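You operate a simulated robot arm through the tools that you are given. There is no shell and no other tool.

The job below is to be done with a simulated robot arm. You get a single attempt, and the scene is never put back.

JOB
Tighten all six nuts on the valve on the steel stand by hand.

It is judged by the outcome, as a careful person would: the job done as asked, and still so three seconds after it is handed in. It fails if anything else is knocked over, pushed out of place, dropped, spilled or broken.

ROBOT AND FRAMES
A 7-joint arm with a two-finger parallel gripper, fixed in place. Base frame: the origin is at the foot of the arm, x ahead of it, y to its left, z up. Lengths are in mm, angles in degrees, forces in N, time in s.
With the tool pointing down near the work surface it reaches from about 500 to 940 mm from the base axis. Its first joint turns from -166.0 to 166.0 degrees. Payload 3.91 kg.
The tool frame sits at the grasp point between the pads (the TCP): z along the fingers, y along the line on which they close. The tips reach 30 mm beyond it. Largest opening 110 mm; finger width 20, thickness 10; the body of the gripper, 48 by 112 mm, starts 55 mm behind the TCP.
Orientation is told as [roll, pitch, yaw] about the base's x, y, z axes, in that order, counted from this pose: with the fingers straight down and closing along the base's y, the tool's x points along the base's -x, its y along +y and its z along -z.

CONTROLS
- The arm moves only by the tool move_arm. Its argument "commands" is a list that holds one entry, the list of rows, each a list of 7 numbers: the closure, from 0 (fully open) to 1 (shut), then the shift along the tool's x, y, z in mm, then the turn, a rotation vector about the tool's x, y, z in degrees. In form: [[[hand, x, y, z, ax, ay, az], ...]]. A call has 1 to 20 rows; each row shifts and turns the commanded pose from where the row before left it, along the tool's axes as they then stand. A row lasts 0.2 s, in which the tool goes at most 50 mm and 8.6 degrees; a call with a longer step from one row to the next is refused whole, and so is a gripper value outside its range. A pose out of reach is approached as far as the arm can. The call stops where the force on the tool passes 40 N (or 10 N more than at its start, if that is more) or the arm is blocked; 0.2 s more then pass. The fingers move at their own pace (about 72 mm/s each) and stop on an object; they squeeze with about 41 N. The grip force told is the motor's: it shows also when the fingers shut on nothing. Time passes only in rows, and 0.2 s behind the last, so rows that do not move let the fingers close. It gives the time, the measured TCP pose, the force on the tool (base axes), the opening and the grip force at its end, in the units of the frame above (readings bear some noise), with the torque about the TCP (base axes, N m) and any sound that the robot's microphone picked up.
- Cameras (640 x 400 px; columns grow to the right, rows downward): "scene" is fixed at [400.6, -500.3, 1537.4]; the picture's right is [0.22, -0.98, 0.00], its down [-0.88, -0.20, -0.43] and it looks along [0.42, 0.09, -0.90] (base axes); focal length 345 px, centre (320, 200). "wrist" rides on the gripper at [72, 17, -103] in the tool frame; the picture's right is [-0.23, 0.97, 0.00], its down [-0.76, -0.18, -0.62] and it looks along [-0.61, -0.14, 0.78] (tool axes); focal length 222 px, centre (320, 200). There is no depth. A picture from a camera that has moved, and an enlarged one, comes with that camera's place and axes in the base frame and with its lens.
- get_image(camera): a new picture of that camera. No time passes.
- slide_trunk(by): slides the trunk up (or, below 0, down) by that many mm; the arm rides with it, the base frame stays. It gives what a move gives, with no picture.
- close_up(camera, box): a new picture of the part [left, top, right, bottom] of that camera's present view, enlarged. No time passes.
- sign_off(): hands the job in; it is judged then, once.

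Nothing tells you positions but the pictures and the camera data. Unless the task says otherwise, let go and move clear before handing in.

The tools are called after "Request:" by a JSON object that holds its "op" and its "data". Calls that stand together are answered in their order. move_arm: Moves the arm, as the interface text tells. Its arguments: {"type":"object","properties":{"commands":{"type":"array","items":{"type":"array","items":{"type":"array","items":{"type":"number"}}}}},"required":["commands"]} The other tools are called the same way: slide_trunk (by) slides the trunk up or down; get_image (camera) takes a picture; close_up (camera, box) takes an enlarged picture of a part of a camera's view; sign_off () hands the job in.

At the start:

```text
time: 0.0
tcp_pos: [571.1, -342.0, 1176.1]
ee_rot: [0.0, 0.0, 0.0]
wrist_force: [-0.1, -0.6, 0.2]
torque: [-0.04, 0.03, -0.02]
finger_gap: 110.1
grasp_force: 0.0
trunk travel left (down, up): [-625.0, 57.0]
```

scene: 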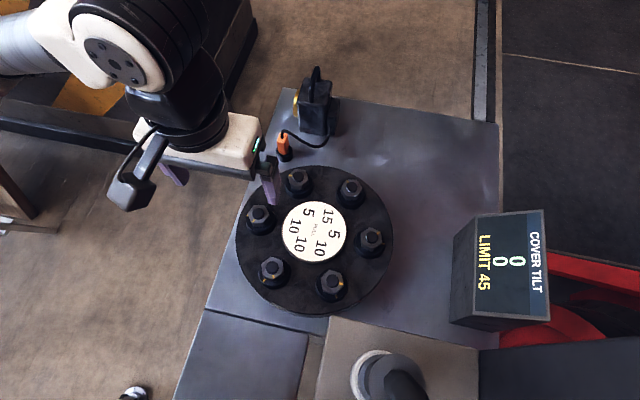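
wrist: 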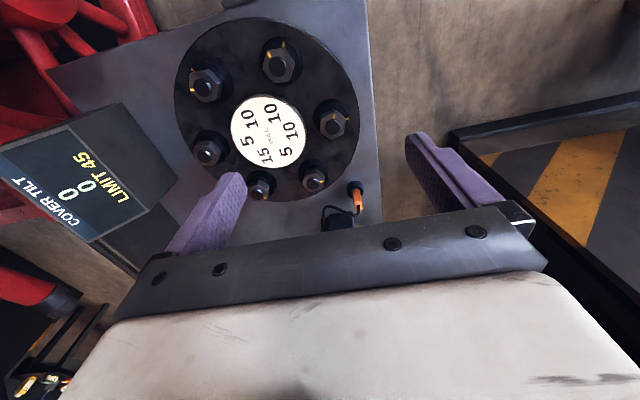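

I see a round black valve cover with six nuts around a cream label bearing numbers, and a display reading "COVER TILT 0 0 / LIMIT 45". I'll enlarge the views to read the label and the display before moving.

Request:
{"op": "close_up", "data": {"camera": "scene", "box": [230, 150, 400, 320]}}

Request:
{"op": "close_up", "data": {"camera": "scene", "box": [280, 195, 350, 265]}}

Request:
{"op": "close_up", "data": {"camera": "scene", "box": [440, 200, 560, 340]}}

Request:
{"op": "close_up", "data": {"camera": "wrist", "box": [160, 0, 380, 220]}}

```text
2.35 times, centred on (315, 235) of scene
camera zoom: at [400.6, -500.3, 1537.4], right [0.22, -0.98, 0.0], down [-0.88, -0.2, -0.43], along [0.42, 0.09, -0.9], focal length 812 px, centre (332, 118)
```

zoom: 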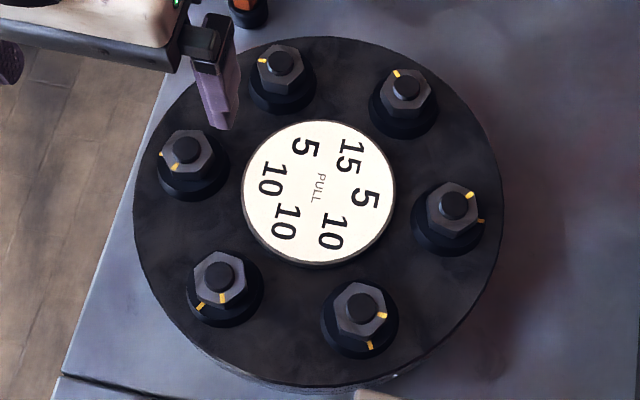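

```text
5.71 times, centred on (315, 230) of scene
camera zoom: at [400.6, -500.3, 1537.4], right [0.22, -0.98, 0.0], down [-0.88, -0.2, -0.43], along [0.42, 0.09, -0.9], focal length 1973 px, centre (349, 29)
```

zoom: 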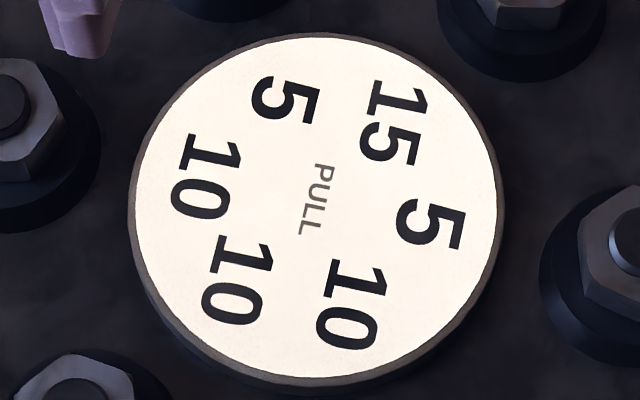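

```text
2.86 times, centred on (500, 270) of scene
camera zoom: at [400.6, -500.3, 1537.4], right [0.22, -0.98, 0.0], down [-0.88, -0.2, -0.43], along [0.42, 0.09, -0.9], focal length 987 px, centre (-194, 0)
```

zoom: 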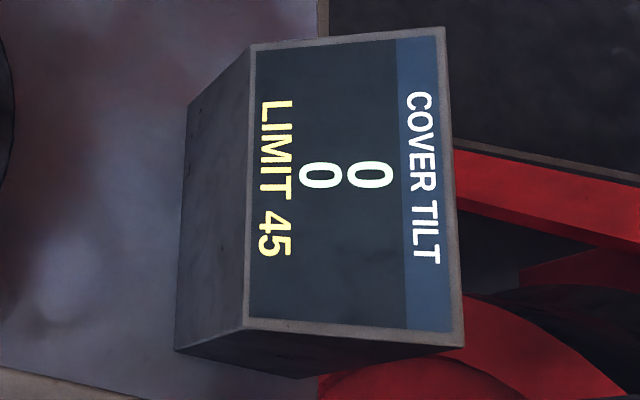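

```text
1.82 times, centred on (270, 110) of wrist
camera zoom: at [499.3, -325.6, 1279.8], right [0.23, 0.97, 0.0], down [0.76, -0.18, 0.62], along [0.61, -0.14, -0.78], focal length 404 px, centre (411, 364)
```

zoom: 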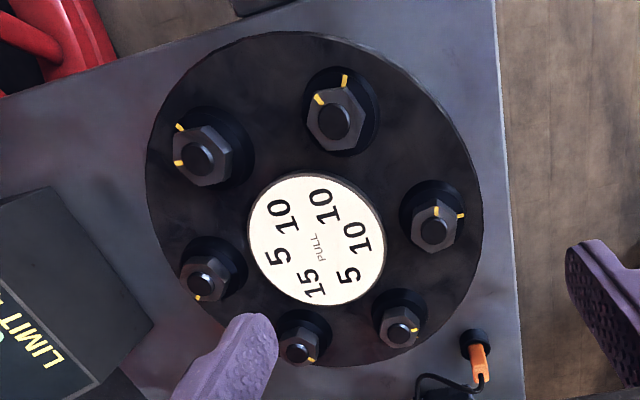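

The label gives a pull per nut (5, 15, 5, 10, 10, 10) and most nuts show a pair of yellow marks, one on the nut and one on its seat. I place the label centre near (617, -440, 928), and next I'll enlarge each nut to read its marks and flats.

Request:
{"op": "close_up", "data": {"camera": "scene", "box": [280, 160, 320, 205]}}

Request:
{"op": "close_up", "data": {"camera": "scene", "box": [330, 170, 370, 215]}}

Request:
{"op": "close_up", "data": {"camera": "scene", "box": [350, 220, 390, 265]}}

Request:
{"op": "close_up", "data": {"camera": "scene", "box": [310, 262, 350, 307]}}

Request:
{"op": "close_up", "data": {"camera": "scene", "box": [253, 250, 293, 295]}}

Request:
{"op": "close_up", "data": {"camera": "scene", "box": [240, 195, 280, 240]}}

Request:
{"op": "close_up", "data": {"camera": "scene", "box": [260, 60, 350, 170]}}

```text
8.89 times, centred on (300, 182) of scene
camera zoom: at [400.6, -500.3, 1537.4], right [0.22, -0.98, 0.0], down [-0.88, -0.2, -0.43], along [0.42, 0.09, -0.9], focal length 3070 px, centre (498, 356)
```

zoom: 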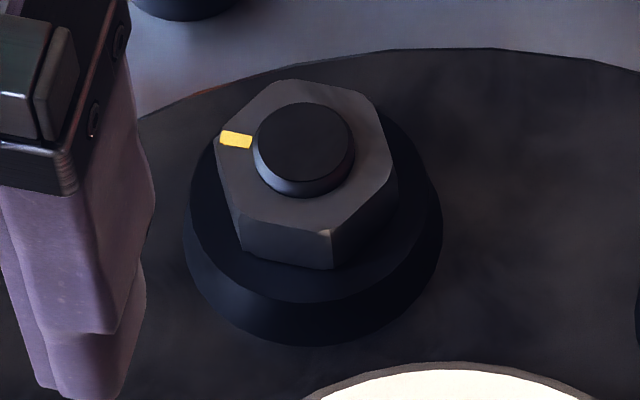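

```text
8.89 times, centred on (350, 192) of scene
camera zoom: at [400.6, -500.3, 1537.4], right [0.22, -0.98, 0.0], down [-0.88, -0.2, -0.43], along [0.42, 0.09, -0.9], focal length 3070 px, centre (53, 267)
```

zoom: 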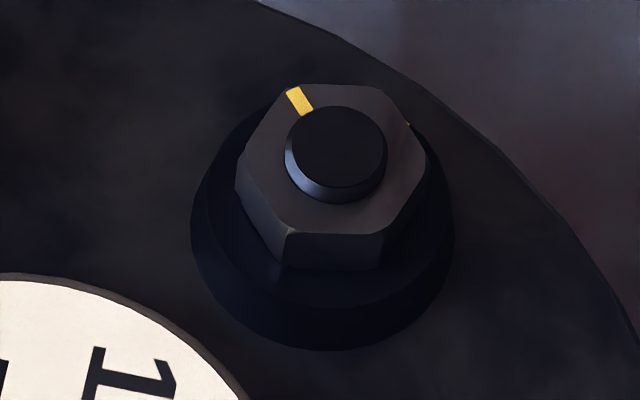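

```text
8.89 times, centred on (370, 242) of scene
camera zoom: at [400.6, -500.3, 1537.4], right [0.22, -0.98, 0.0], down [-0.88, -0.2, -0.43], along [0.42, 0.09, -0.9], focal length 3070 px, centre (-124, -178)
```

zoom: 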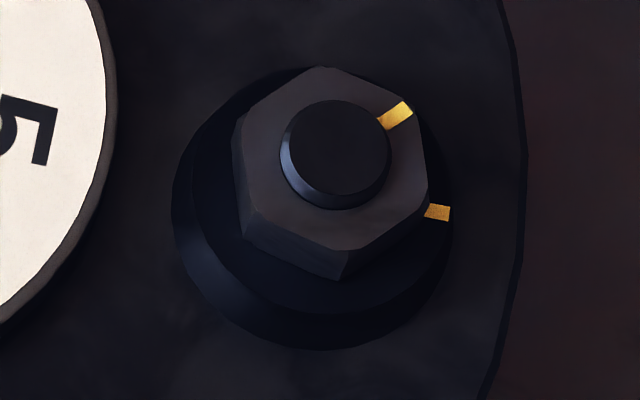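

```text
8.89 times, centred on (330, 284) of scene
camera zoom: at [400.6, -500.3, 1537.4], right [0.22, -0.98, 0.0], down [-0.88, -0.2, -0.43], along [0.42, 0.09, -0.9], focal length 3070 px, centre (231, -551)
```

zoom: 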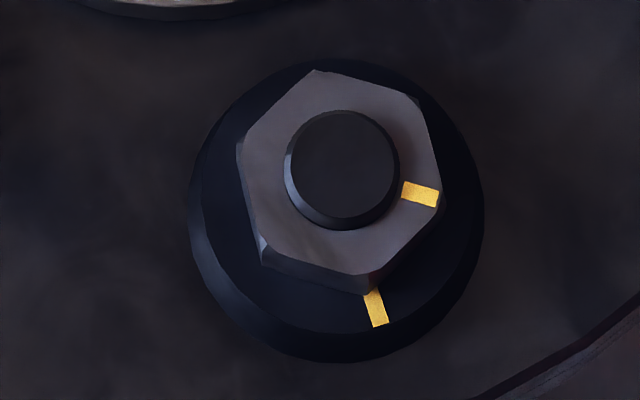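

```text
8.89 times, centred on (273, 272) of scene
camera zoom: at [400.6, -500.3, 1537.4], right [0.22, -0.98, 0.0], down [-0.88, -0.2, -0.43], along [0.42, 0.09, -0.9], focal length 3070 px, centre (738, -444)
```

zoom: 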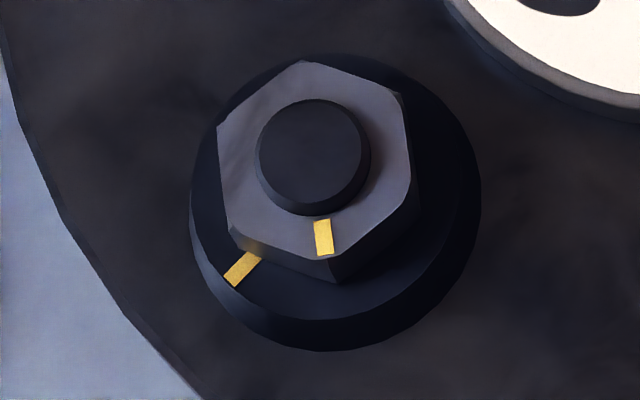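

```text
8.89 times, centred on (260, 218) of scene
camera zoom: at [400.6, -500.3, 1537.4], right [0.22, -0.98, 0.0], down [-0.88, -0.2, -0.43], along [0.42, 0.09, -0.9], focal length 3070 px, centre (853, 44)
```

zoom: 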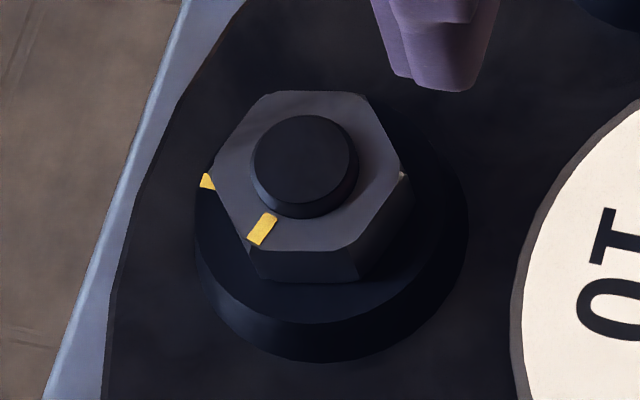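

```text
3.64 times, centred on (305, 115) of scene
camera zoom: at [400.6, -500.3, 1537.4], right [0.22, -0.98, 0.0], down [-0.88, -0.2, -0.43], along [0.42, 0.09, -0.9], focal length 1256 px, centre (374, 509)
```

zoom: 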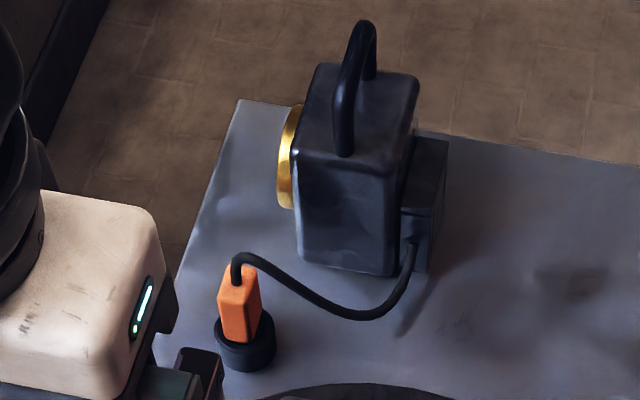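

The six nuts sit on a circle of about 105 mm radius around (620, -440), with bolt tops near z 956. Each nut mark looks to be roughly 50 to 70 degrees short of its radial seat mark, to be closed clockwise. I'll lower the trunk, hover over the top-left nut A (pull 5) and look with the wrist camera.

Request:
{"op": "slide_trunk", "data": {"by": -120}}

Request:
{"op": "move_arm", "data": {"commands": [[[0, -35, -11.4, 0, 0, 0, 0], [0, -35, -11.4, 0, 0, 0, 0], [0, -35, -11.4, 0, 0, 0, 0], [0, -35, -11.3, 0, 0, 0, 0], [0, 0, 0, 0, 0, 0, 0]]]}}

Request:
{"op": "get_image", "data": {"camera": "scene"}}

Request:
{"op": "get_image", "data": {"camera": "wrist"}}

```text
time: 1.5
tcp_pos: [570.5, -342.1, 1055.9]
ee_rot: [0.1, 0.0, -0.1]
wrist_force: [0.5, 0.9, 0.3]
torque: [-0.02, 0.0, 0.02]
finger_gap: 110.0
grasp_force: 0.1
trunk travel left (down, up): [-505.0, 177.0]
```

```text
time: 2.7
tcp_pos: [712.6, -386.5, 1057.8]
ee_rot: [0.0, 0.0, -0.1]
wrist_force: [-0.1, -0.1, 0.8]
torque: [0.05, 0.04, -0.01]
finger_gap: 110.2
grasp_force: 0.0
trunk travel left (down, up): [-505.0, 177.0]
```

```text
taken
```

scene: 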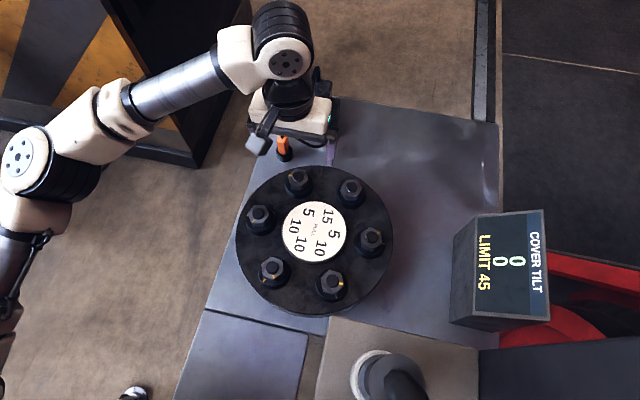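

```text
taken
camera wrist: at [640.8, -369.9, 1161.2], right [0.23, 0.97, 0.0], down [0.76, -0.18, 0.62], along [0.61, -0.14, -0.78], focal length 222 px, centre (320, 200)
```

wrist: 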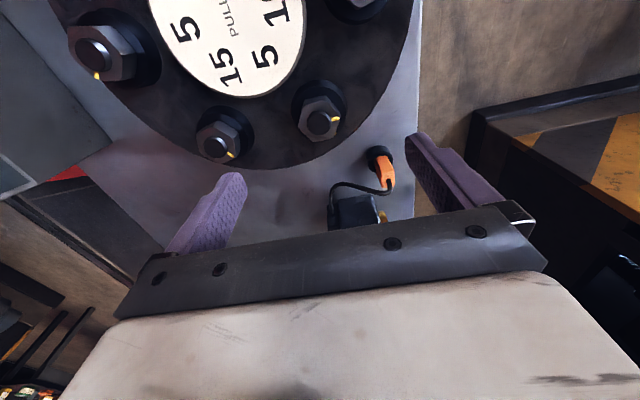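

The nut sits where I computed it; TCP is over nut A at (711, -387). I'll turn the tool to about yaw 27, where the fingers should meet two flats, come lower with the hand part-closed, and look from close up.

Request:
{"op": "move_arm", "data": {"commands": [[[0.3, 0.5, -0.5, 10, 0, 0, -6.75], [0.3, 0, 0, 12, 0, 0, -6.75], [0.3, 0, 0, 12, 0, 0, -6.75], [0.3, 0, 0, 12, 0, 0, -6.75], [0.3, 0, 0, 0, 0, 0, 0]]]}}

Request:
{"op": "get_image", "data": {"camera": "wrist"}}

Request:
{"op": "close_up", "data": {"camera": "wrist", "box": [240, 110, 400, 210]}}

```text
time: 3.9
tcp_pos: [710.5, -388.9, 1010.1]
ee_rot: [0.0, 0.0, 26.9]
wrist_force: [0.5, 0.5, 0.3]
torque: [-0.02, 0.0, -0.01]
finger_gap: 77.1
grasp_force: 0.0
trunk travel left (down, up): [-505.0, 177.0]
```

```text
taken
camera wrist: at [639.3, -405.8, 1113.8], right [-0.24, 0.97, 0.0], down [0.76, 0.19, 0.62], along [0.6, 0.15, -0.78], focal length 222 px, centre (320, 200)
```

wrist: 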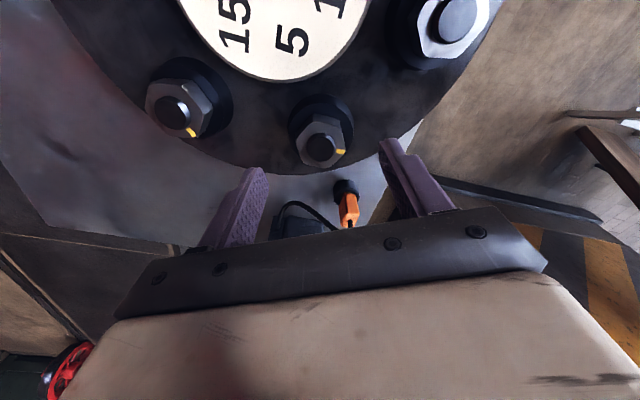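

```text
4.00 times, centred on (320, 160) of wrist
camera zoom: at [639.3, -405.8, 1113.8], right [-0.24, 0.97, 0.0], down [0.76, 0.19, 0.62], along [0.6, 0.15, -0.78], focal length 888 px, centre (320, 360)
```

zoom: 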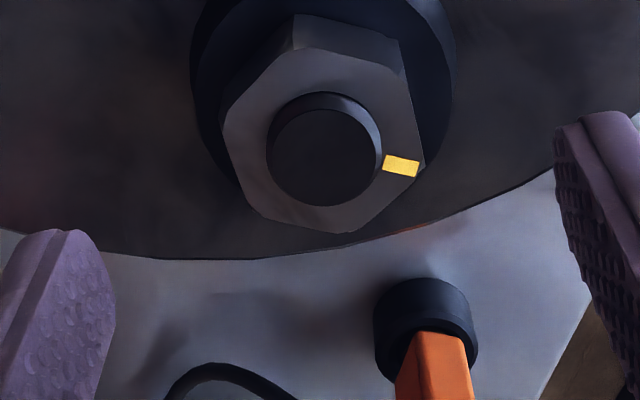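

Nut A's flats line up with the fingers at this yaw, with its mark at about 87 degrees in base terms and the seat mark expected at 30. I'll centre on it and lower the tips to just above its seat.

Request:
{"op": "move_arm", "data": {"commands": [[[0.4, -2.5, 0.7, 10, 0, 0, 0], [0.4, 0, 0, 12, 0, 0, 0], [0.4, 0, 0, 10, 0, 0, 0], [0.4, 0, 0, 8, 0, 0, 0], [0.4, 0, 0, 2, 0, 0, 0], [0.4, 0, 0, 0, 0, 0, 0]]]}}

Request:
{"op": "close_up", "data": {"camera": "wrist", "box": [220, 100, 420, 225]}}

Request:
{"op": "close_up", "data": {"camera": "scene", "box": [230, 90, 390, 210]}}

```text
time: 5.3
tcp_pos: [712.0, -387.6, 968.5]
ee_rot: [0.0, 0.0, 26.9]
wrist_force: [0.7, -0.1, -0.3]
torque: [-0.02, 0.02, -0.01]
finger_gap: 66.0
grasp_force: 0.0
trunk travel left (down, up): [-505.0, 177.0]
```

```text
3.20 times, centred on (320, 162) of wrist
camera zoom: at [640.0, -404.2, 1072.2], right [-0.24, 0.97, 0.0], down [0.76, 0.19, 0.62], along [0.6, 0.15, -0.78], focal length 711 px, centre (320, 320)
```

zoom: 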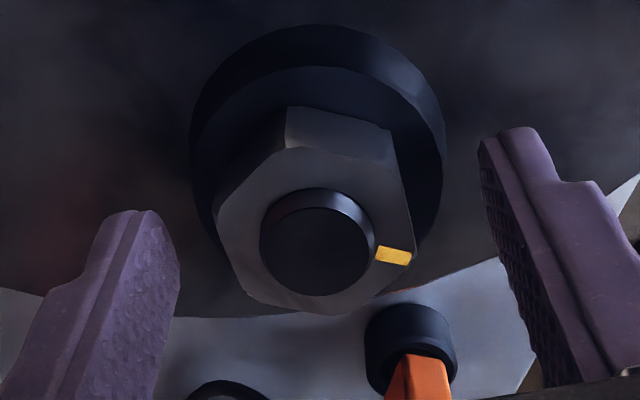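

```text
3.33 times, centred on (310, 150) of scene
camera zoom: at [400.6, -500.3, 1537.4], right [0.22, -0.98, 0.0], down [-0.88, -0.2, -0.43], along [0.42, 0.09, -0.9], focal length 1151 px, centre (353, 367)
```

zoom: 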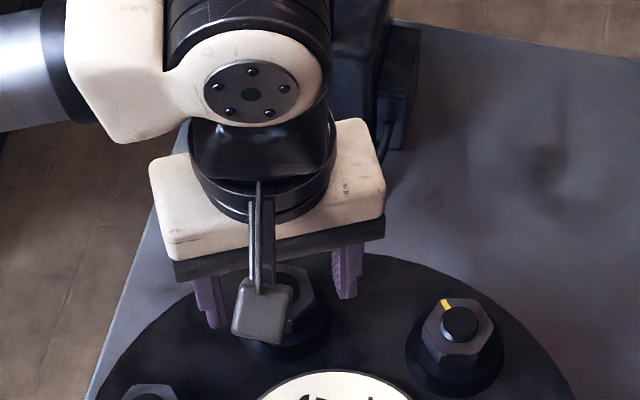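

The nut is centred between the fingers, within about a millimetre, with tips near z 938. I'll close on the flats and check the grip before turning.

Request:
{"op": "move_arm", "data": {"commands": [[[0.5, 0, -0.8, 1, 0, 0, 0], [0.7, 0, 0, 0, 0, 0, 0], [1, 0, 0, 0, 0, 0, 0], [1, 0, 0, 0, 0, 0, 0], [1, 0, 0, 0, 0, 0, 0]]]}}

Request:
{"op": "close_up", "data": {"camera": "wrist", "box": [220, 100, 420, 225]}}

Request:
{"op": "close_up", "data": {"camera": "scene", "box": [440, 200, 560, 340]}}

```text
time: 6.5
tcp_pos: [711.4, -386.9, 967.5]
ee_rot: [-0.1, 0.1, 27.1]
wrist_force: [-1.0, 4.7, -1.5]
torque: [0.25, -0.06, -0.01]
finger_gap: 35.1
grasp_force: 45.3
trunk travel left (down, up): [-505.0, 177.0]
```

```text
3.20 times, centred on (320, 162) of wrist
camera zoom: at [640.5, -404.3, 1071.3], right [-0.24, 0.97, 0.0], down [0.76, 0.19, 0.62], along [0.6, 0.15, -0.78], focal length 711 px, centre (320, 320)
```

zoom: 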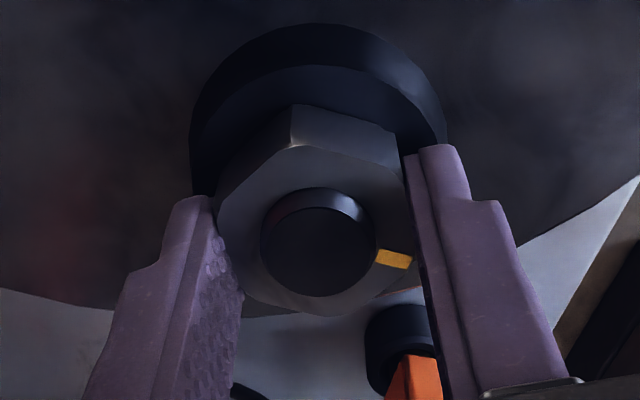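

```text
2.86 times, centred on (500, 270) of scene
camera zoom: at [400.6, -500.3, 1537.4], right [0.22, -0.98, 0.0], down [-0.88, -0.2, -0.43], along [0.42, 0.09, -0.9], focal length 987 px, centre (-194, 0)
```

zoom: 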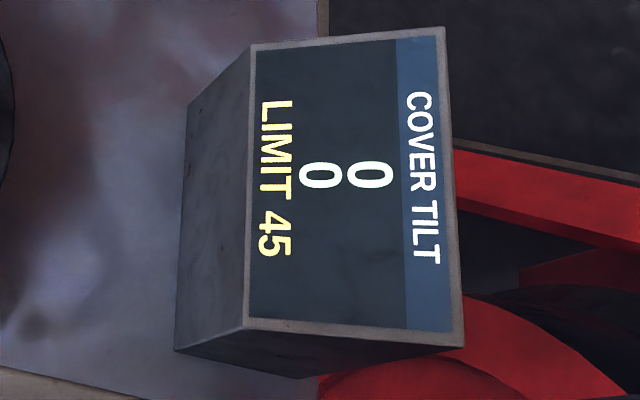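

The fingers hold the nut across its flats (gap 35 mm, grip 45 N) and the display still reads 0. I'll turn it 8 degrees clockwise and see how the display answers.

Request:
{"op": "move_arm", "data": {"commands": [[[1, 0, 0, 0, 0, 0, 4], [1, 0, 0, 0, 0, 0, 4], [1, 0, 0, 0, 0, 0, 0]]]}}

Request:
{"op": "close_up", "data": {"camera": "wrist", "box": [220, 100, 420, 225]}}

Request:
{"op": "close_up", "data": {"camera": "scene", "box": [440, 200, 560, 340]}}

```text
time: 7.3
tcp_pos: [711.8, -387.5, 967.1]
ee_rot: [-0.1, 0.0, 19.1]
wrist_force: [4.2, 4.3, 0.0]
torque: [0.21, 0.13, -0.03]
finger_gap: 35.5
grasp_force: 44.3
trunk travel left (down, up): [-505.0, 177.0]
```

```text
3.20 times, centred on (320, 162) of wrist
camera zoom: at [638.8, -394.2, 1071.2], right [-0.1, 0.99, 0.0], down [0.78, 0.08, 0.62], along [0.62, 0.06, -0.78], focal length 711 px, centre (320, 320)
```

zoom: 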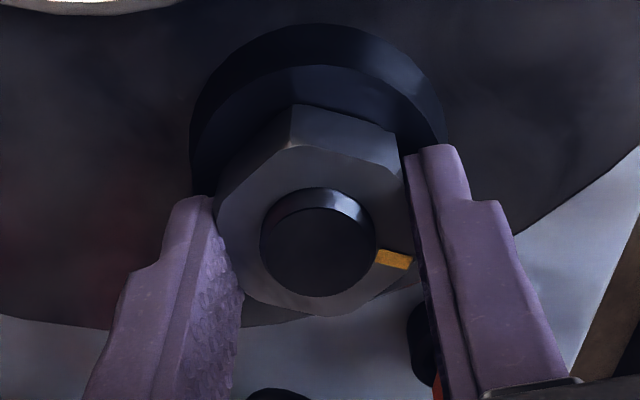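

```text
2.86 times, centred on (500, 270) of scene
camera zoom: at [400.6, -500.3, 1537.4], right [0.22, -0.98, 0.0], down [-0.88, -0.2, -0.43], along [0.42, 0.09, -0.9], focal length 987 px, centre (-194, 0)
```

zoom: 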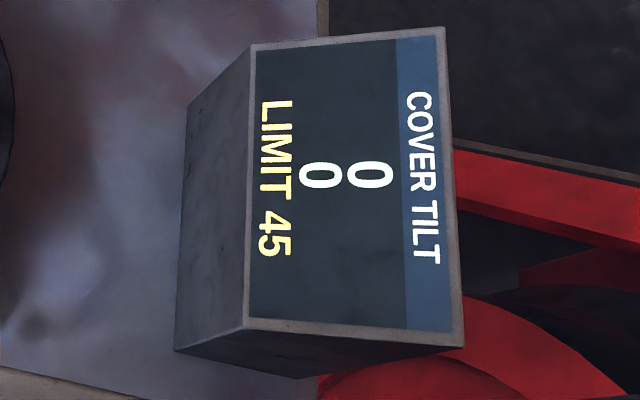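

The nut turned freely with the hand and the display has not moved. I'll continue clockwise in small steps, checking the display as I go.

Request:
{"op": "move_arm", "data": {"commands": [[[1, 0, 0, 0, 0, 0, 4], [1, 0, 0, 0, 0, 0, 4], [1, 0, 0, 0, 0, 0, 4], [1, 0, 0, 0, 0, 0, 0]]]}}

Request:
{"op": "close_up", "data": {"camera": "wrist", "box": [220, 100, 420, 225]}}

Request:
{"op": "close_up", "data": {"camera": "scene", "box": [440, 200, 560, 340]}}

```text
time: 8.3
tcp_pos: [712.2, -387.4, 967.9]
ee_rot: [0.1, 0.1, 7.0]
wrist_force: [-7.3, 16.8, -8.3]
torque: [0.72, -0.6, -0.02]
finger_gap: 35.7
grasp_force: 45.2
trunk travel left (down, up): [-505.0, 177.0]
```

```text
3.20 times, centred on (320, 162) of wrist
camera zoom: at [639.1, -379.2, 1071.4], right [0.11, 0.99, 0.0], down [0.78, -0.09, 0.62], along [0.62, -0.07, -0.78], focal length 711 px, centre (320, 320)
```

zoom: 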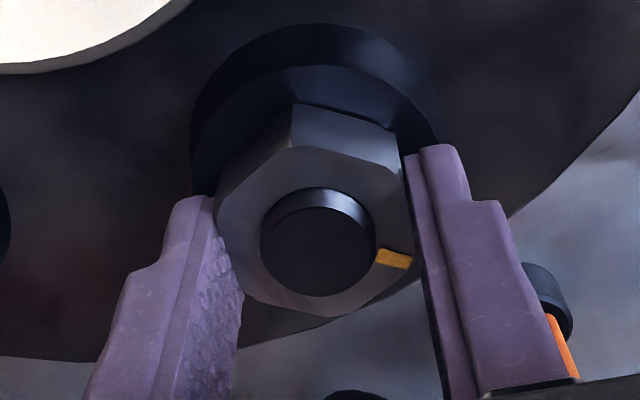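

```text
2.86 times, centred on (500, 270) of scene
camera zoom: at [400.6, -500.3, 1537.4], right [0.22, -0.98, 0.0], down [-0.88, -0.2, -0.43], along [0.42, 0.09, -0.9], focal length 987 px, centre (-194, 0)
```

zoom: 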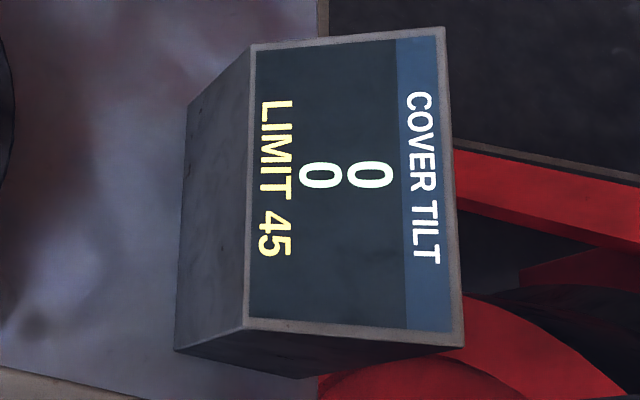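

The nut still turns freely at 20 degrees in, but a sideways load of some 17 N has built up, so the tool is slightly off the nut's axis. I'll ease it about 1 mm and go on turning.

Request:
{"op": "move_arm", "data": {"commands": [[[1, 0.5, 1.0, 0.3, 0, 0, 0], [1, 0, 0, 0, 0, 0, 4], [1, 0, 0, 0, 0, 0, 4], [1, 0, 0, 0, 0, 0, 0]]]}}

Request:
{"op": "close_up", "data": {"camera": "scene", "box": [440, 200, 560, 340]}}

```text
time: 9.3
tcp_pos: [712.9, -388.6, 969.1]
ee_rot: [-0.2, 0.1, -1.1]
wrist_force: [5.0, 6.2, 1.9]
torque: [0.11, 0.95, 0.0]
finger_gap: 35.5
grasp_force: 44.6
trunk travel left (down, up): [-505.0, 177.0]
```

```text
2.86 times, centred on (500, 270) of scene
camera zoom: at [400.6, -500.3, 1537.4], right [0.22, -0.98, 0.0], down [-0.88, -0.2, -0.43], along [0.42, 0.09, -0.9], focal length 987 px, centre (-194, 0)
```

zoom: 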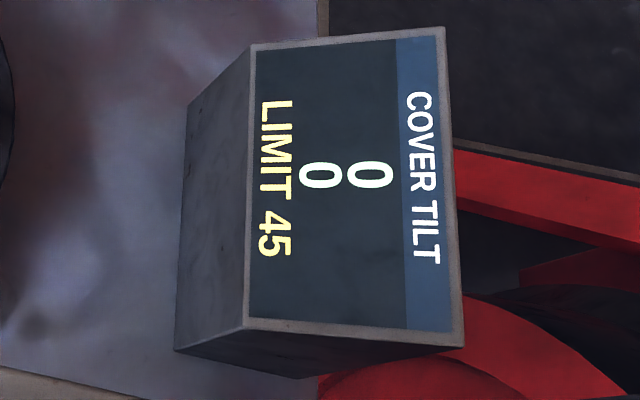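

28 degrees in, the sideways load has dropped and the display is still at 0. I'll continue in 4-degree steps.

Request:
{"op": "move_arm", "data": {"commands": [[[1, 0, 0, 0, 0, 0, 4], [1, 0, 0, 0, 0, 0, 4], [1, 0, 0, 0, 0, 0, 4], [1, 0, 0, 0, 0, 0, 0]]]}}

Request:
{"op": "close_up", "data": {"camera": "wrist", "box": [220, 100, 420, 225]}}

Request:
{"op": "close_up", "data": {"camera": "scene", "box": [440, 200, 560, 340]}}

```text
time: 10.3
tcp_pos: [712.3, -389.3, 967.6]
ee_rot: [-0.1, 0.0, -13.1]
wrist_force: [8.3, 0.5, 5.4]
torque: [-0.15, -0.44, -0.04]
finger_gap: 35.6
grasp_force: 45.4
trunk travel left (down, up): [-505.0, 177.0]
```

```text
3.20 times, centred on (320, 162) of wrist
camera zoom: at [646.0, -354.7, 1070.8], right [0.44, 0.9, 0.0], down [0.7, -0.35, 0.62], along [0.56, -0.28, -0.78], focal length 711 px, centre (320, 320)
```

zoom: 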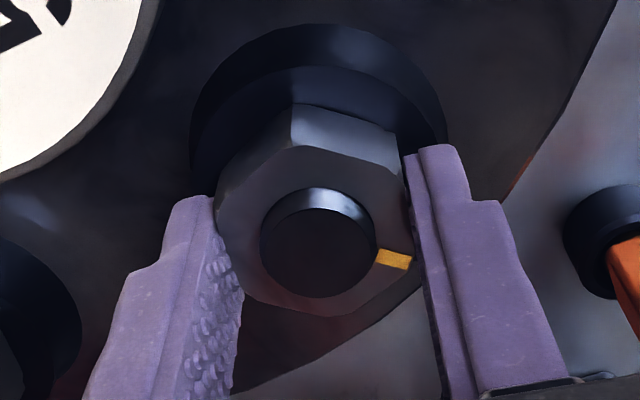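

```text
2.86 times, centred on (500, 270) of scene
camera zoom: at [400.6, -500.3, 1537.4], right [0.22, -0.98, 0.0], down [-0.88, -0.2, -0.43], along [0.42, 0.09, -0.9], focal length 987 px, centre (-194, 0)
```

zoom: 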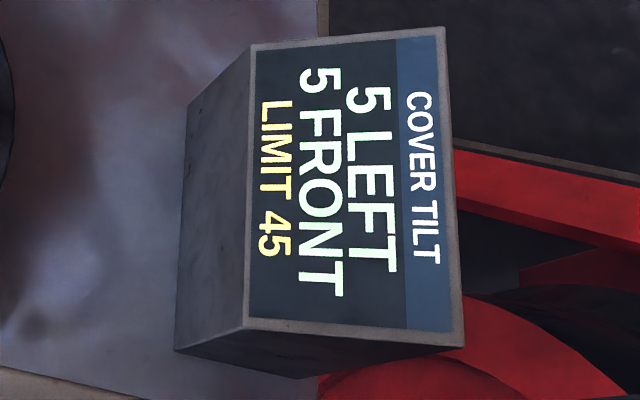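

The display now shows "5 LEFT, 5 FRONT": nut A has begun to pull. I'll go on in 4-degree steps and learn how the reading grows per degree.

Request:
{"op": "move_arm", "data": {"commands": [[[1, 0, 0, 0, 0, 0, 4], [1, 0, 0, 0, 0, 0, 0]]]}}

Request:
{"op": "close_up", "data": {"camera": "scene", "box": [440, 200, 560, 340]}}

```text
time: 10.9
tcp_pos: [713.1, -388.2, 967.1]
ee_rot: [0.1, 0.1, -17.2]
wrist_force: [9.5, -1.3, 4.6]
torque: [-0.19, -0.94, 0.0]
finger_gap: 35.4
grasp_force: 45.4
trunk travel left (down, up): [-505.0, 177.0]
```

```text
2.86 times, centred on (500, 270) of scene
camera zoom: at [400.6, -500.3, 1537.4], right [0.22, -0.98, 0.0], down [-0.88, -0.2, -0.43], along [0.42, 0.09, -0.9], focal length 987 px, centre (-194, 0)
```

zoom: 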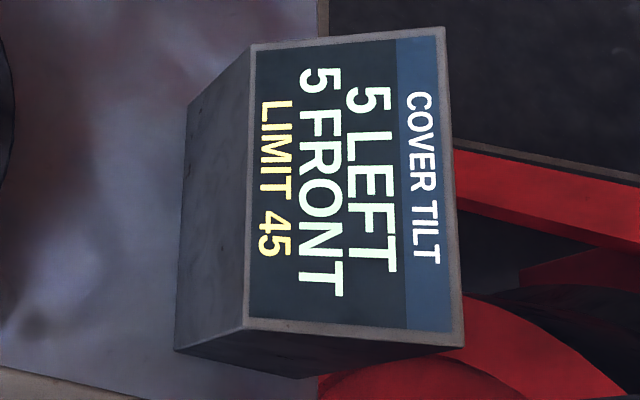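

No change at 44 degrees turned, so the reading moves in stages. I'll go on 4 degrees at a time.

Request:
{"op": "move_arm", "data": {"commands": [[[1, 0, 0, 0, 0, 0, 4], [1, 0, 0, 0, 0, 0, 0]]]}}

Request:
{"op": "close_up", "data": {"camera": "scene", "box": [440, 200, 560, 340]}}

Request:
{"op": "close_up", "data": {"camera": "wrist", "box": [220, 100, 420, 225]}}

```text
time: 11.5
tcp_pos: [711.9, -388.0, 967.0]
ee_rot: [-0.1, 0.0, -21.1]
wrist_force: [13.0, -5.6, 7.9]
torque: [-0.06, -0.22, -0.01]
finger_gap: 35.3
grasp_force: 45.1
trunk travel left (down, up): [-505.0, 177.0]
```

```text
2.86 times, centred on (500, 270) of scene
camera zoom: at [400.6, -500.3, 1537.4], right [0.22, -0.98, 0.0], down [-0.88, -0.2, -0.43], along [0.42, 0.09, -0.9], focal length 987 px, centre (-194, 0)
```

zoom: 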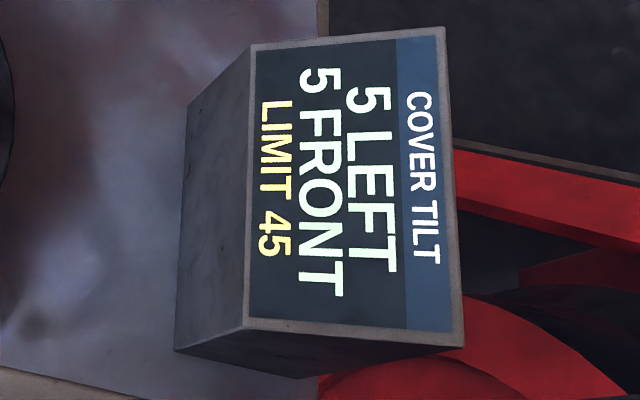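

```text
3.20 times, centred on (320, 162) of wrist
camera zoom: at [651.2, -345.9, 1070.7], right [0.56, 0.83, 0.0], down [0.65, -0.44, 0.62], along [0.52, -0.35, -0.78], focal length 711 px, centre (320, 320)
```

zoom: 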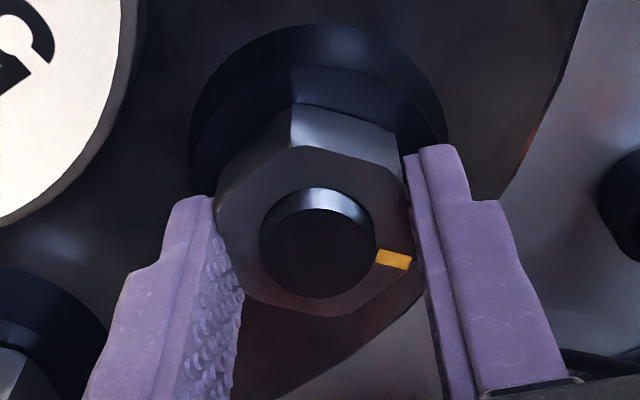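

The mark is near 39 degrees and its seat mark is expected at 30, so about 9 degrees remain. I'll relieve the side load a little and take the next steps.

Request:
{"op": "move_arm", "data": {"commands": [[[1, -0.7, 0, -0.3, 0, 0, 4], [1, 0, 0, 0, 0, 0, 0]]]}}

Request:
{"op": "close_up", "data": {"camera": "scene", "box": [440, 200, 560, 340]}}

Request:
{"op": "move_arm", "data": {"commands": [[[1, 0, 0, 0, 0, 0, 4], [1, 0, 0, 0, 0, 0, 0]]]}}

Request:
{"op": "close_up", "data": {"camera": "scene", "box": [440, 200, 560, 340]}}

Request:
{"op": "get_image", "data": {"camera": "wrist"}}

```text
time: 12.1
tcp_pos: [712.0, -388.7, 966.5]
ee_rot: [-0.1, 0.0, -25.1]
wrist_force: [9.7, -10.9, 7.7]
torque: [-0.45, -0.48, 0.01]
finger_gap: 35.5
grasp_force: 45.4
trunk travel left (down, up): [-505.0, 177.0]
```

```text
2.86 times, centred on (500, 270) of scene
camera zoom: at [400.6, -500.3, 1537.4], right [0.22, -0.98, 0.0], down [-0.88, -0.2, -0.43], along [0.42, 0.09, -0.9], focal length 987 px, centre (-194, 0)
```

zoom: 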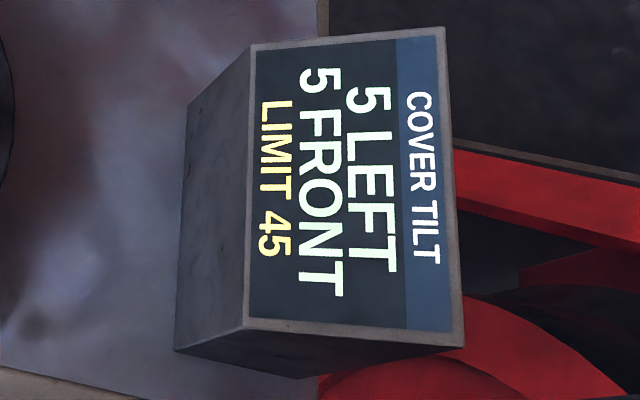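

```text
time: 12.7
tcp_pos: [711.9, -388.3, 966.9]
ee_rot: [0.0, -0.1, -29.2]
wrist_force: [11.2, -21.5, 13.8]
torque: [-0.1, 0.57, 0.02]
finger_gap: 35.5
grasp_force: 45.0
trunk travel left (down, up): [-505.0, 177.0]
```

```text
2.86 times, centred on (500, 270) of scene
camera zoom: at [400.6, -500.3, 1537.4], right [0.22, -0.98, 0.0], down [-0.88, -0.2, -0.43], along [0.42, 0.09, -0.9], focal length 987 px, centre (-194, 0)
```

zoom: 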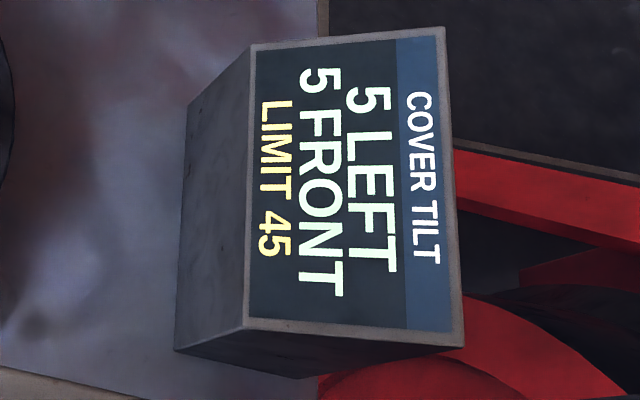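

```text
taken
camera wrist: at [657.6, -337.7, 1070.5], right [0.67, 0.74, 0.0], down [0.58, -0.53, 0.62], along [0.46, -0.42, -0.78], focal length 222 px, centre (320, 200)
```

wrist: 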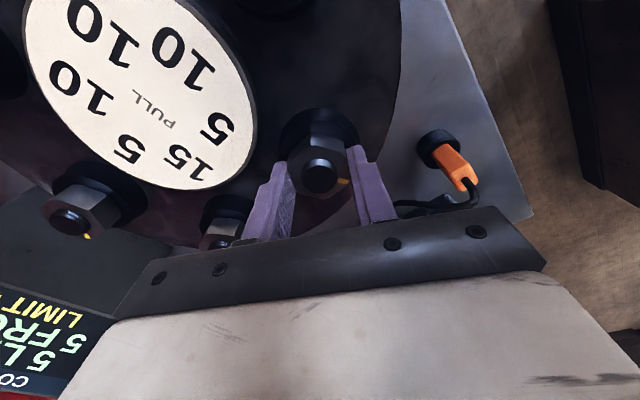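

At 56 degrees turned the display is unchanged and the mark should be close to its seat mark. I'll ease the side load, open the fingers and look at the two marks.

Request:
{"op": "move_arm", "data": {"commands": [[[1, -0.9, -0.5, -0.3, 0, 0, 0], [1, 0, 0, 0, 0, 0, 0], [0.5, 0, 0, 0, 0, 0, 0], [0.3, 0, 0, 0, 0, 0, 0], [0.3, 0, 0, -10, 0, 0, 0], [0.3, 0, 0, -10, 0, 0, 0], [0.3, 0, 0, -10, 0, 0, 0], [0.3, 0, 0, 0, 0, 0, 0]]]}}

Request:
{"op": "get_image", "data": {"camera": "wrist"}}

Request:
{"op": "close_up", "data": {"camera": "wrist", "box": [240, 110, 400, 210]}}

Request:
{"op": "close_up", "data": {"camera": "scene", "box": [230, 150, 560, 340]}}

```text
time: 14.5
tcp_pos: [713.2, -387.1, 996.9]
ee_rot: [0.0, 0.0, -29.0]
wrist_force: [0.3, 0.1, 0.3]
torque: [0.02, 0.01, -0.01]
finger_gap: 77.2
grasp_force: 0.1
trunk travel left (down, up): [-505.0, 177.0]
```

```text
taken
camera wrist: at [658.4, -336.8, 1101.0], right [0.67, 0.74, 0.0], down [0.58, -0.53, 0.62], along [0.46, -0.42, -0.78], focal length 222 px, centre (320, 200)
```

wrist: 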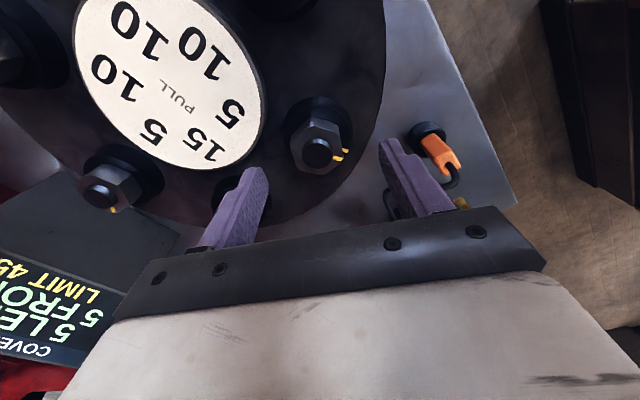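

```text
4.00 times, centred on (320, 160) of wrist
camera zoom: at [658.4, -336.8, 1101.0], right [0.67, 0.74, 0.0], down [0.58, -0.53, 0.62], along [0.46, -0.42, -0.78], focal length 888 px, centre (320, 360)
```

zoom: 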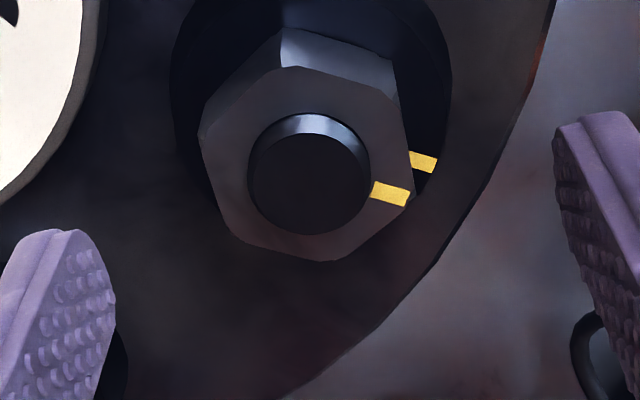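

```text
1.94 times, centred on (395, 245) of scene
camera zoom: at [400.6, -500.3, 1537.4], right [0.22, -0.98, 0.0], down [-0.88, -0.2, -0.43], along [0.42, 0.09, -0.9], focal length 670 px, centre (174, 113)
```

zoom: 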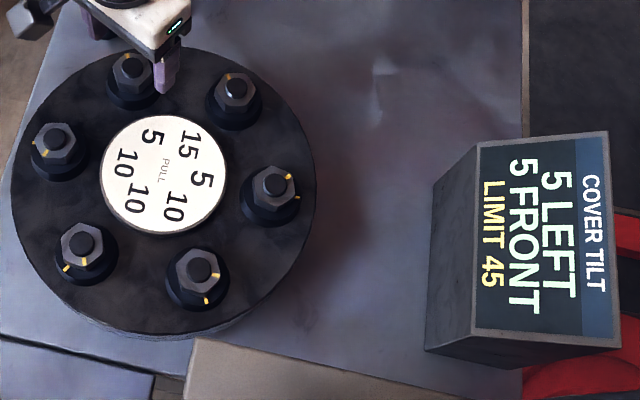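

Nut A's mark now looks nearly in line with its seat mark, but at this slant I can't judge the last degrees. I'll raise the hand and shift so that the wrist camera is right above nut A, where there is no parallax.

Request:
{"op": "move_arm", "data": {"commands": [[[0.3, 0, 0, -30, 0, 0, 0], [0.3, 0, 0, -30, 0, 0, 0], [0.3, -36, -8.5, 0, 0, 0, 0], [0.3, -36, -8.5, 0, 0, 0, 0], [0.3, 0, 0, 0, 0, 0, 0]]]}}

Request:
{"op": "get_image", "data": {"camera": "wrist"}}

Request:
{"op": "close_up", "data": {"camera": "wrist", "box": [280, 0, 360, 50]}}

```text
time: 15.7
tcp_pos: [754.8, -428.9, 1058.6]
ee_rot: [0.1, -0.1, -29.2]
wrist_force: [0.7, -1.2, 0.4]
torque: [0.01, 0.0, 0.03]
finger_gap: 77.3
grasp_force: 0.1
out of reach, approached as far as the arm can: row 4
trunk travel left (down, up): [-505.0, 177.0]
```

```text
taken
camera wrist: at [698.9, -378.0, 1162.3], right [0.67, 0.74, 0.0], down [0.58, -0.53, 0.62], along [0.46, -0.42, -0.78], focal length 222 px, centre (320, 200)
```

wrist: 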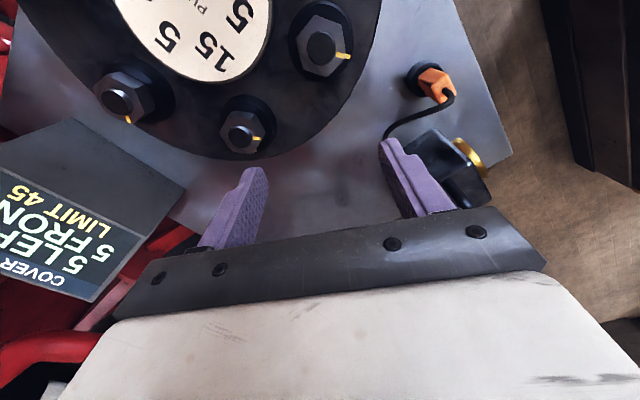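

```text
8.00 times, centred on (320, 25) of wrist
camera zoom: at [698.9, -378.0, 1162.3], right [0.67, 0.74, 0.0], down [0.58, -0.53, 0.62], along [0.46, -0.42, -0.78], focal length 1777 px, centre (320, 1600)
```

zoom: 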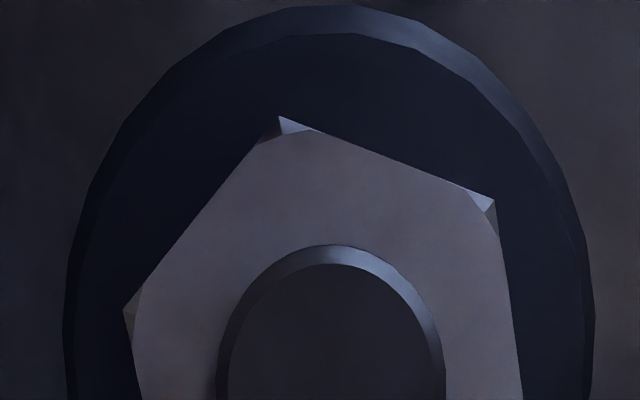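

The arm reached its limit a little short of the spot, but the camera is now almost above nut A. I'll enlarge that part.

Request:
{"op": "close_up", "data": {"camera": "wrist", "box": [265, 0, 375, 90]}}

Request:
{"op": "close_up", "data": {"camera": "wrist", "box": [205, 85, 285, 165]}}

```text
4.44 times, centred on (320, 45) of wrist
camera zoom: at [698.9, -378.0, 1162.3], right [0.67, 0.74, 0.0], down [0.58, -0.53, 0.62], along [0.46, -0.42, -0.78], focal length 987 px, centre (320, 889)
```

zoom: 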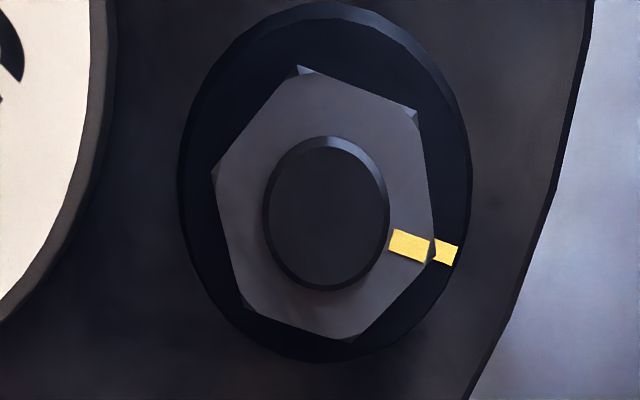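

```text
5.00 times, centred on (245, 125) of wrist
camera zoom: at [698.9, -378.0, 1162.3], right [0.67, 0.74, 0.0], down [0.58, -0.53, 0.62], along [0.46, -0.42, -0.78], focal length 1111 px, centre (695, 575)
```

zoom: 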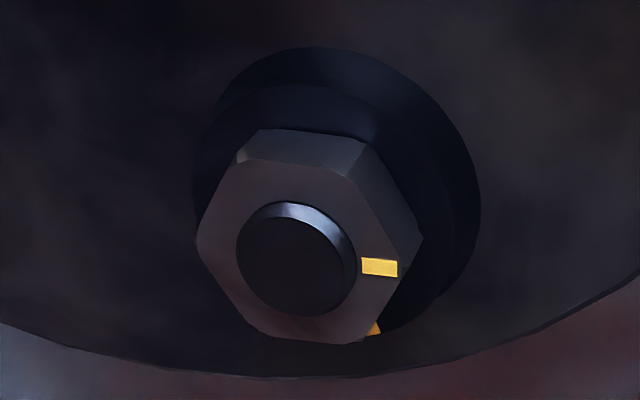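

From nearly overhead the two marks on nut A line up within about a degree (nut 28.5, seat 29), so A is done at "5 LEFT, 5 FRONT". Next is D, the nut straight across, to counter the tilt; I'll travel high and look at it.

Request:
{"op": "move_arm", "data": {"commands": [[[0.3, 33.3, -33, 0, 0, 0, 0], [0.3, 33.3, -33, 0, 0, 0, 0], [0.3, 33.3, -33, 0, 0, 0, 0], [0.3, 33.3, -33, 0, 0, 0, 0], [0.3, 33.3, -33, 0, 0, 0, 0], [0.3, 0, 0, 0, 0, 0, -8], [0.3, 0, 0, 0, 0, 0, -8], [0.3, 0, 0, 0, 0, 0, -8], [0.3, 0, 0, 0, 0, 0, -8], [0.3, 0, 0, 0, 0, 0, -8], [0.3, 0, 0, 0, 0, 0, -8], [0.3, 0, 0, 0, 0, 0, -8], [0.3, 0, 0, 0, 0, 0, 0]]]}}

Request:
{"op": "get_image", "data": {"camera": "wrist"}}

Request:
{"op": "get_image", "data": {"camera": "scene"}}

```text
time: 18.0
tcp_pos: [530.0, -488.3, 1055.8]
ee_rot: [0.4, -0.1, 12.2]
wrist_force: [0.5, 15.9, 0.3]
torque: [-1.7, 0.12, -1.34]
finger_gap: 76.9
grasp_force: 0.1
trunk travel left (down, up): [-505.0, 177.0]
stopped in row 11: the force on the tool passed its limit at 47 N (the readings are from after the stop); the commanded pose is now the measured one
```

```text
taken
camera wrist: at [455.2, -488.3, 1159.4], right [0.02, 1.0, 0.01], down [0.78, -0.02, 0.62], along [0.62, 0.0, -0.78], focal length 222 px, centre (320, 200)
```

wrist: 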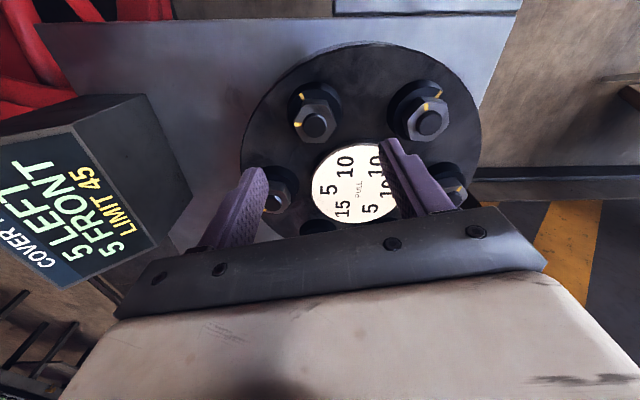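

```text
taken
```

scene: 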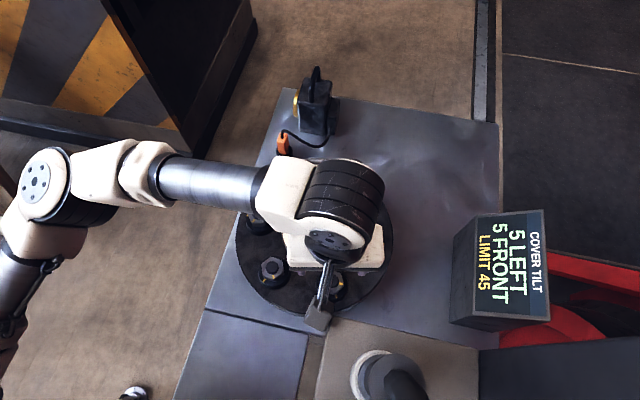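

The turn stopped at yaw 12 with a sudden 47 N push toward +y: something on the hand, likely the camera block, met an object on the -y side. I'll look closely before doing anything else.

Request:
{"op": "close_up", "data": {"camera": "scene", "box": [230, 220, 510, 400]}}

Request:
{"op": "close_up", "data": {"camera": "scene", "box": [280, 210, 400, 340]}}

Request:
{"op": "close_up", "data": {"camera": "wrist", "box": [0, 60, 320, 300]}}

```text
2.22 times, centred on (370, 310) of scene
camera zoom: at [400.6, -500.3, 1537.4], right [0.22, -0.98, 0.0], down [-0.88, -0.2, -0.43], along [0.42, 0.09, -0.9], focal length 767 px, centre (209, -44)
```

zoom: 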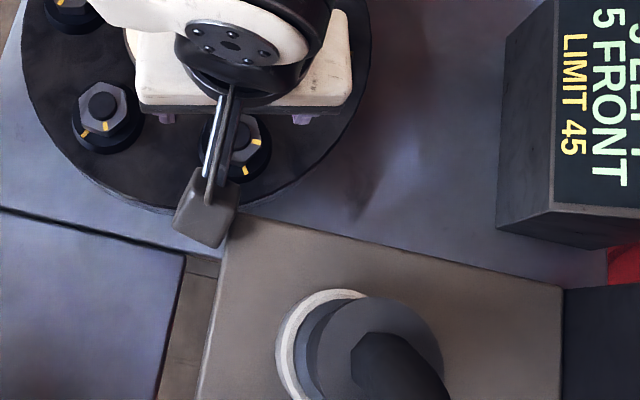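

```text
3.08 times, centred on (340, 275) of scene
camera zoom: at [400.6, -500.3, 1537.4], right [0.22, -0.98, 0.0], down [-0.88, -0.2, -0.43], along [0.42, 0.09, -0.9], focal length 1062 px, centre (258, -31)
```

zoom: 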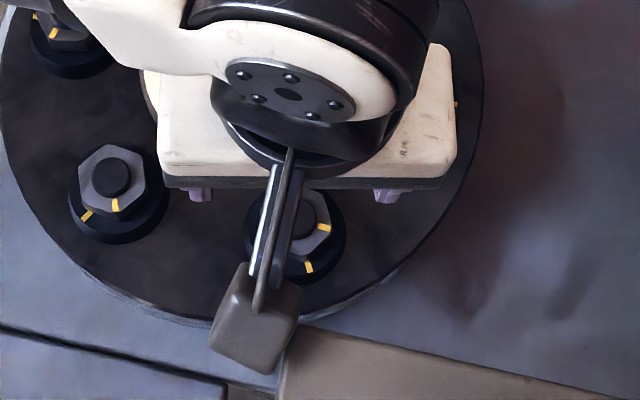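

```text
1.67 times, centred on (160, 180) of wrist
camera zoom: at [455.2, -488.3, 1159.4], right [0.02, 1.0, 0.01], down [0.78, -0.02, 0.62], along [0.62, 0.0, -0.78], focal length 370 px, centre (587, 233)
```

zoom: 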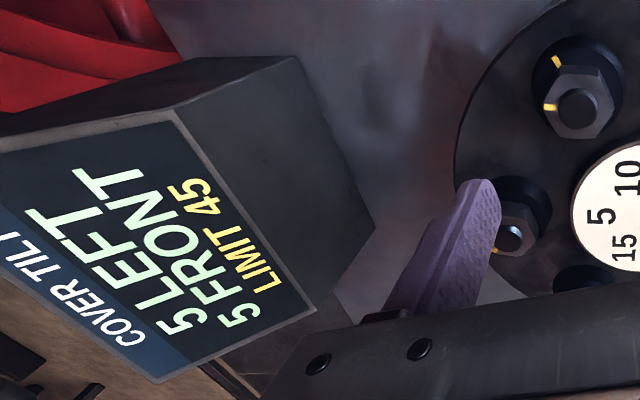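

The camera block touched the corner of the tall tan cabinet near (450, -500); it looks unmoved. I'll back the tool away by turning toward yaw -33, which puts the camera on the far side and suits D's flats just as well.

Request:
{"op": "move_arm", "data": {"commands": [[[0.3, 0, 2, 0, 0, 0, 5], [0.3, 0, 0, 0, 0, 0, 8], [0.3, 0, 0, 0, 0, 0, 8], [0.3, 0, 0, 0, 0, 0, 8], [0.3, 0, 0, 0, 0, 0, 8], [0.3, 0, 0, 0, 0, 0, 8], [0.3, 0, 0, 0, 0, 0, 0]]]}}

Request:
{"op": "get_image", "data": {"camera": "scene"}}

Request:
{"op": "get_image", "data": {"camera": "wrist"}}

```text
time: 19.6
tcp_pos: [529.2, -488.7, 1054.7]
ee_rot: [0.5, 0.2, -32.7]
wrist_force: [0.6, -0.3, -0.2]
torque: [-0.02, -0.02, -0.02]
finger_gap: 77.3
grasp_force: 0.0
trunk travel left (down, up): [-505.0, 177.0]
```

```text
taken
```

scene: 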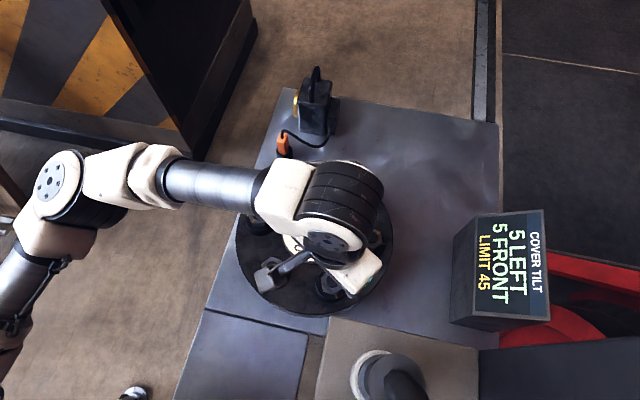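

```text
taken
camera wrist: at [476.6, -435.3, 1158.4], right [0.72, 0.7, 0.01], down [0.54, -0.57, 0.62], along [0.43, -0.44, -0.79], focal length 222 px, centre (320, 200)
```

wrist: 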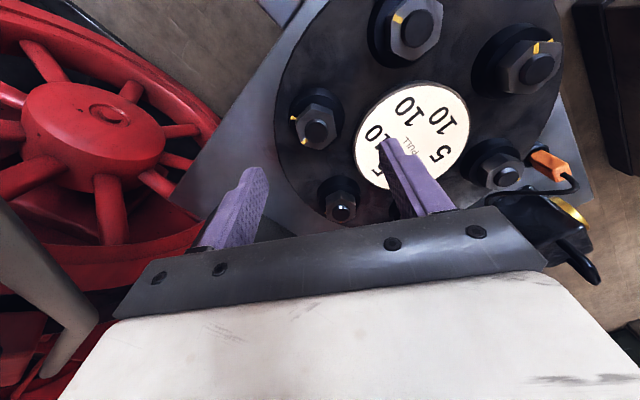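

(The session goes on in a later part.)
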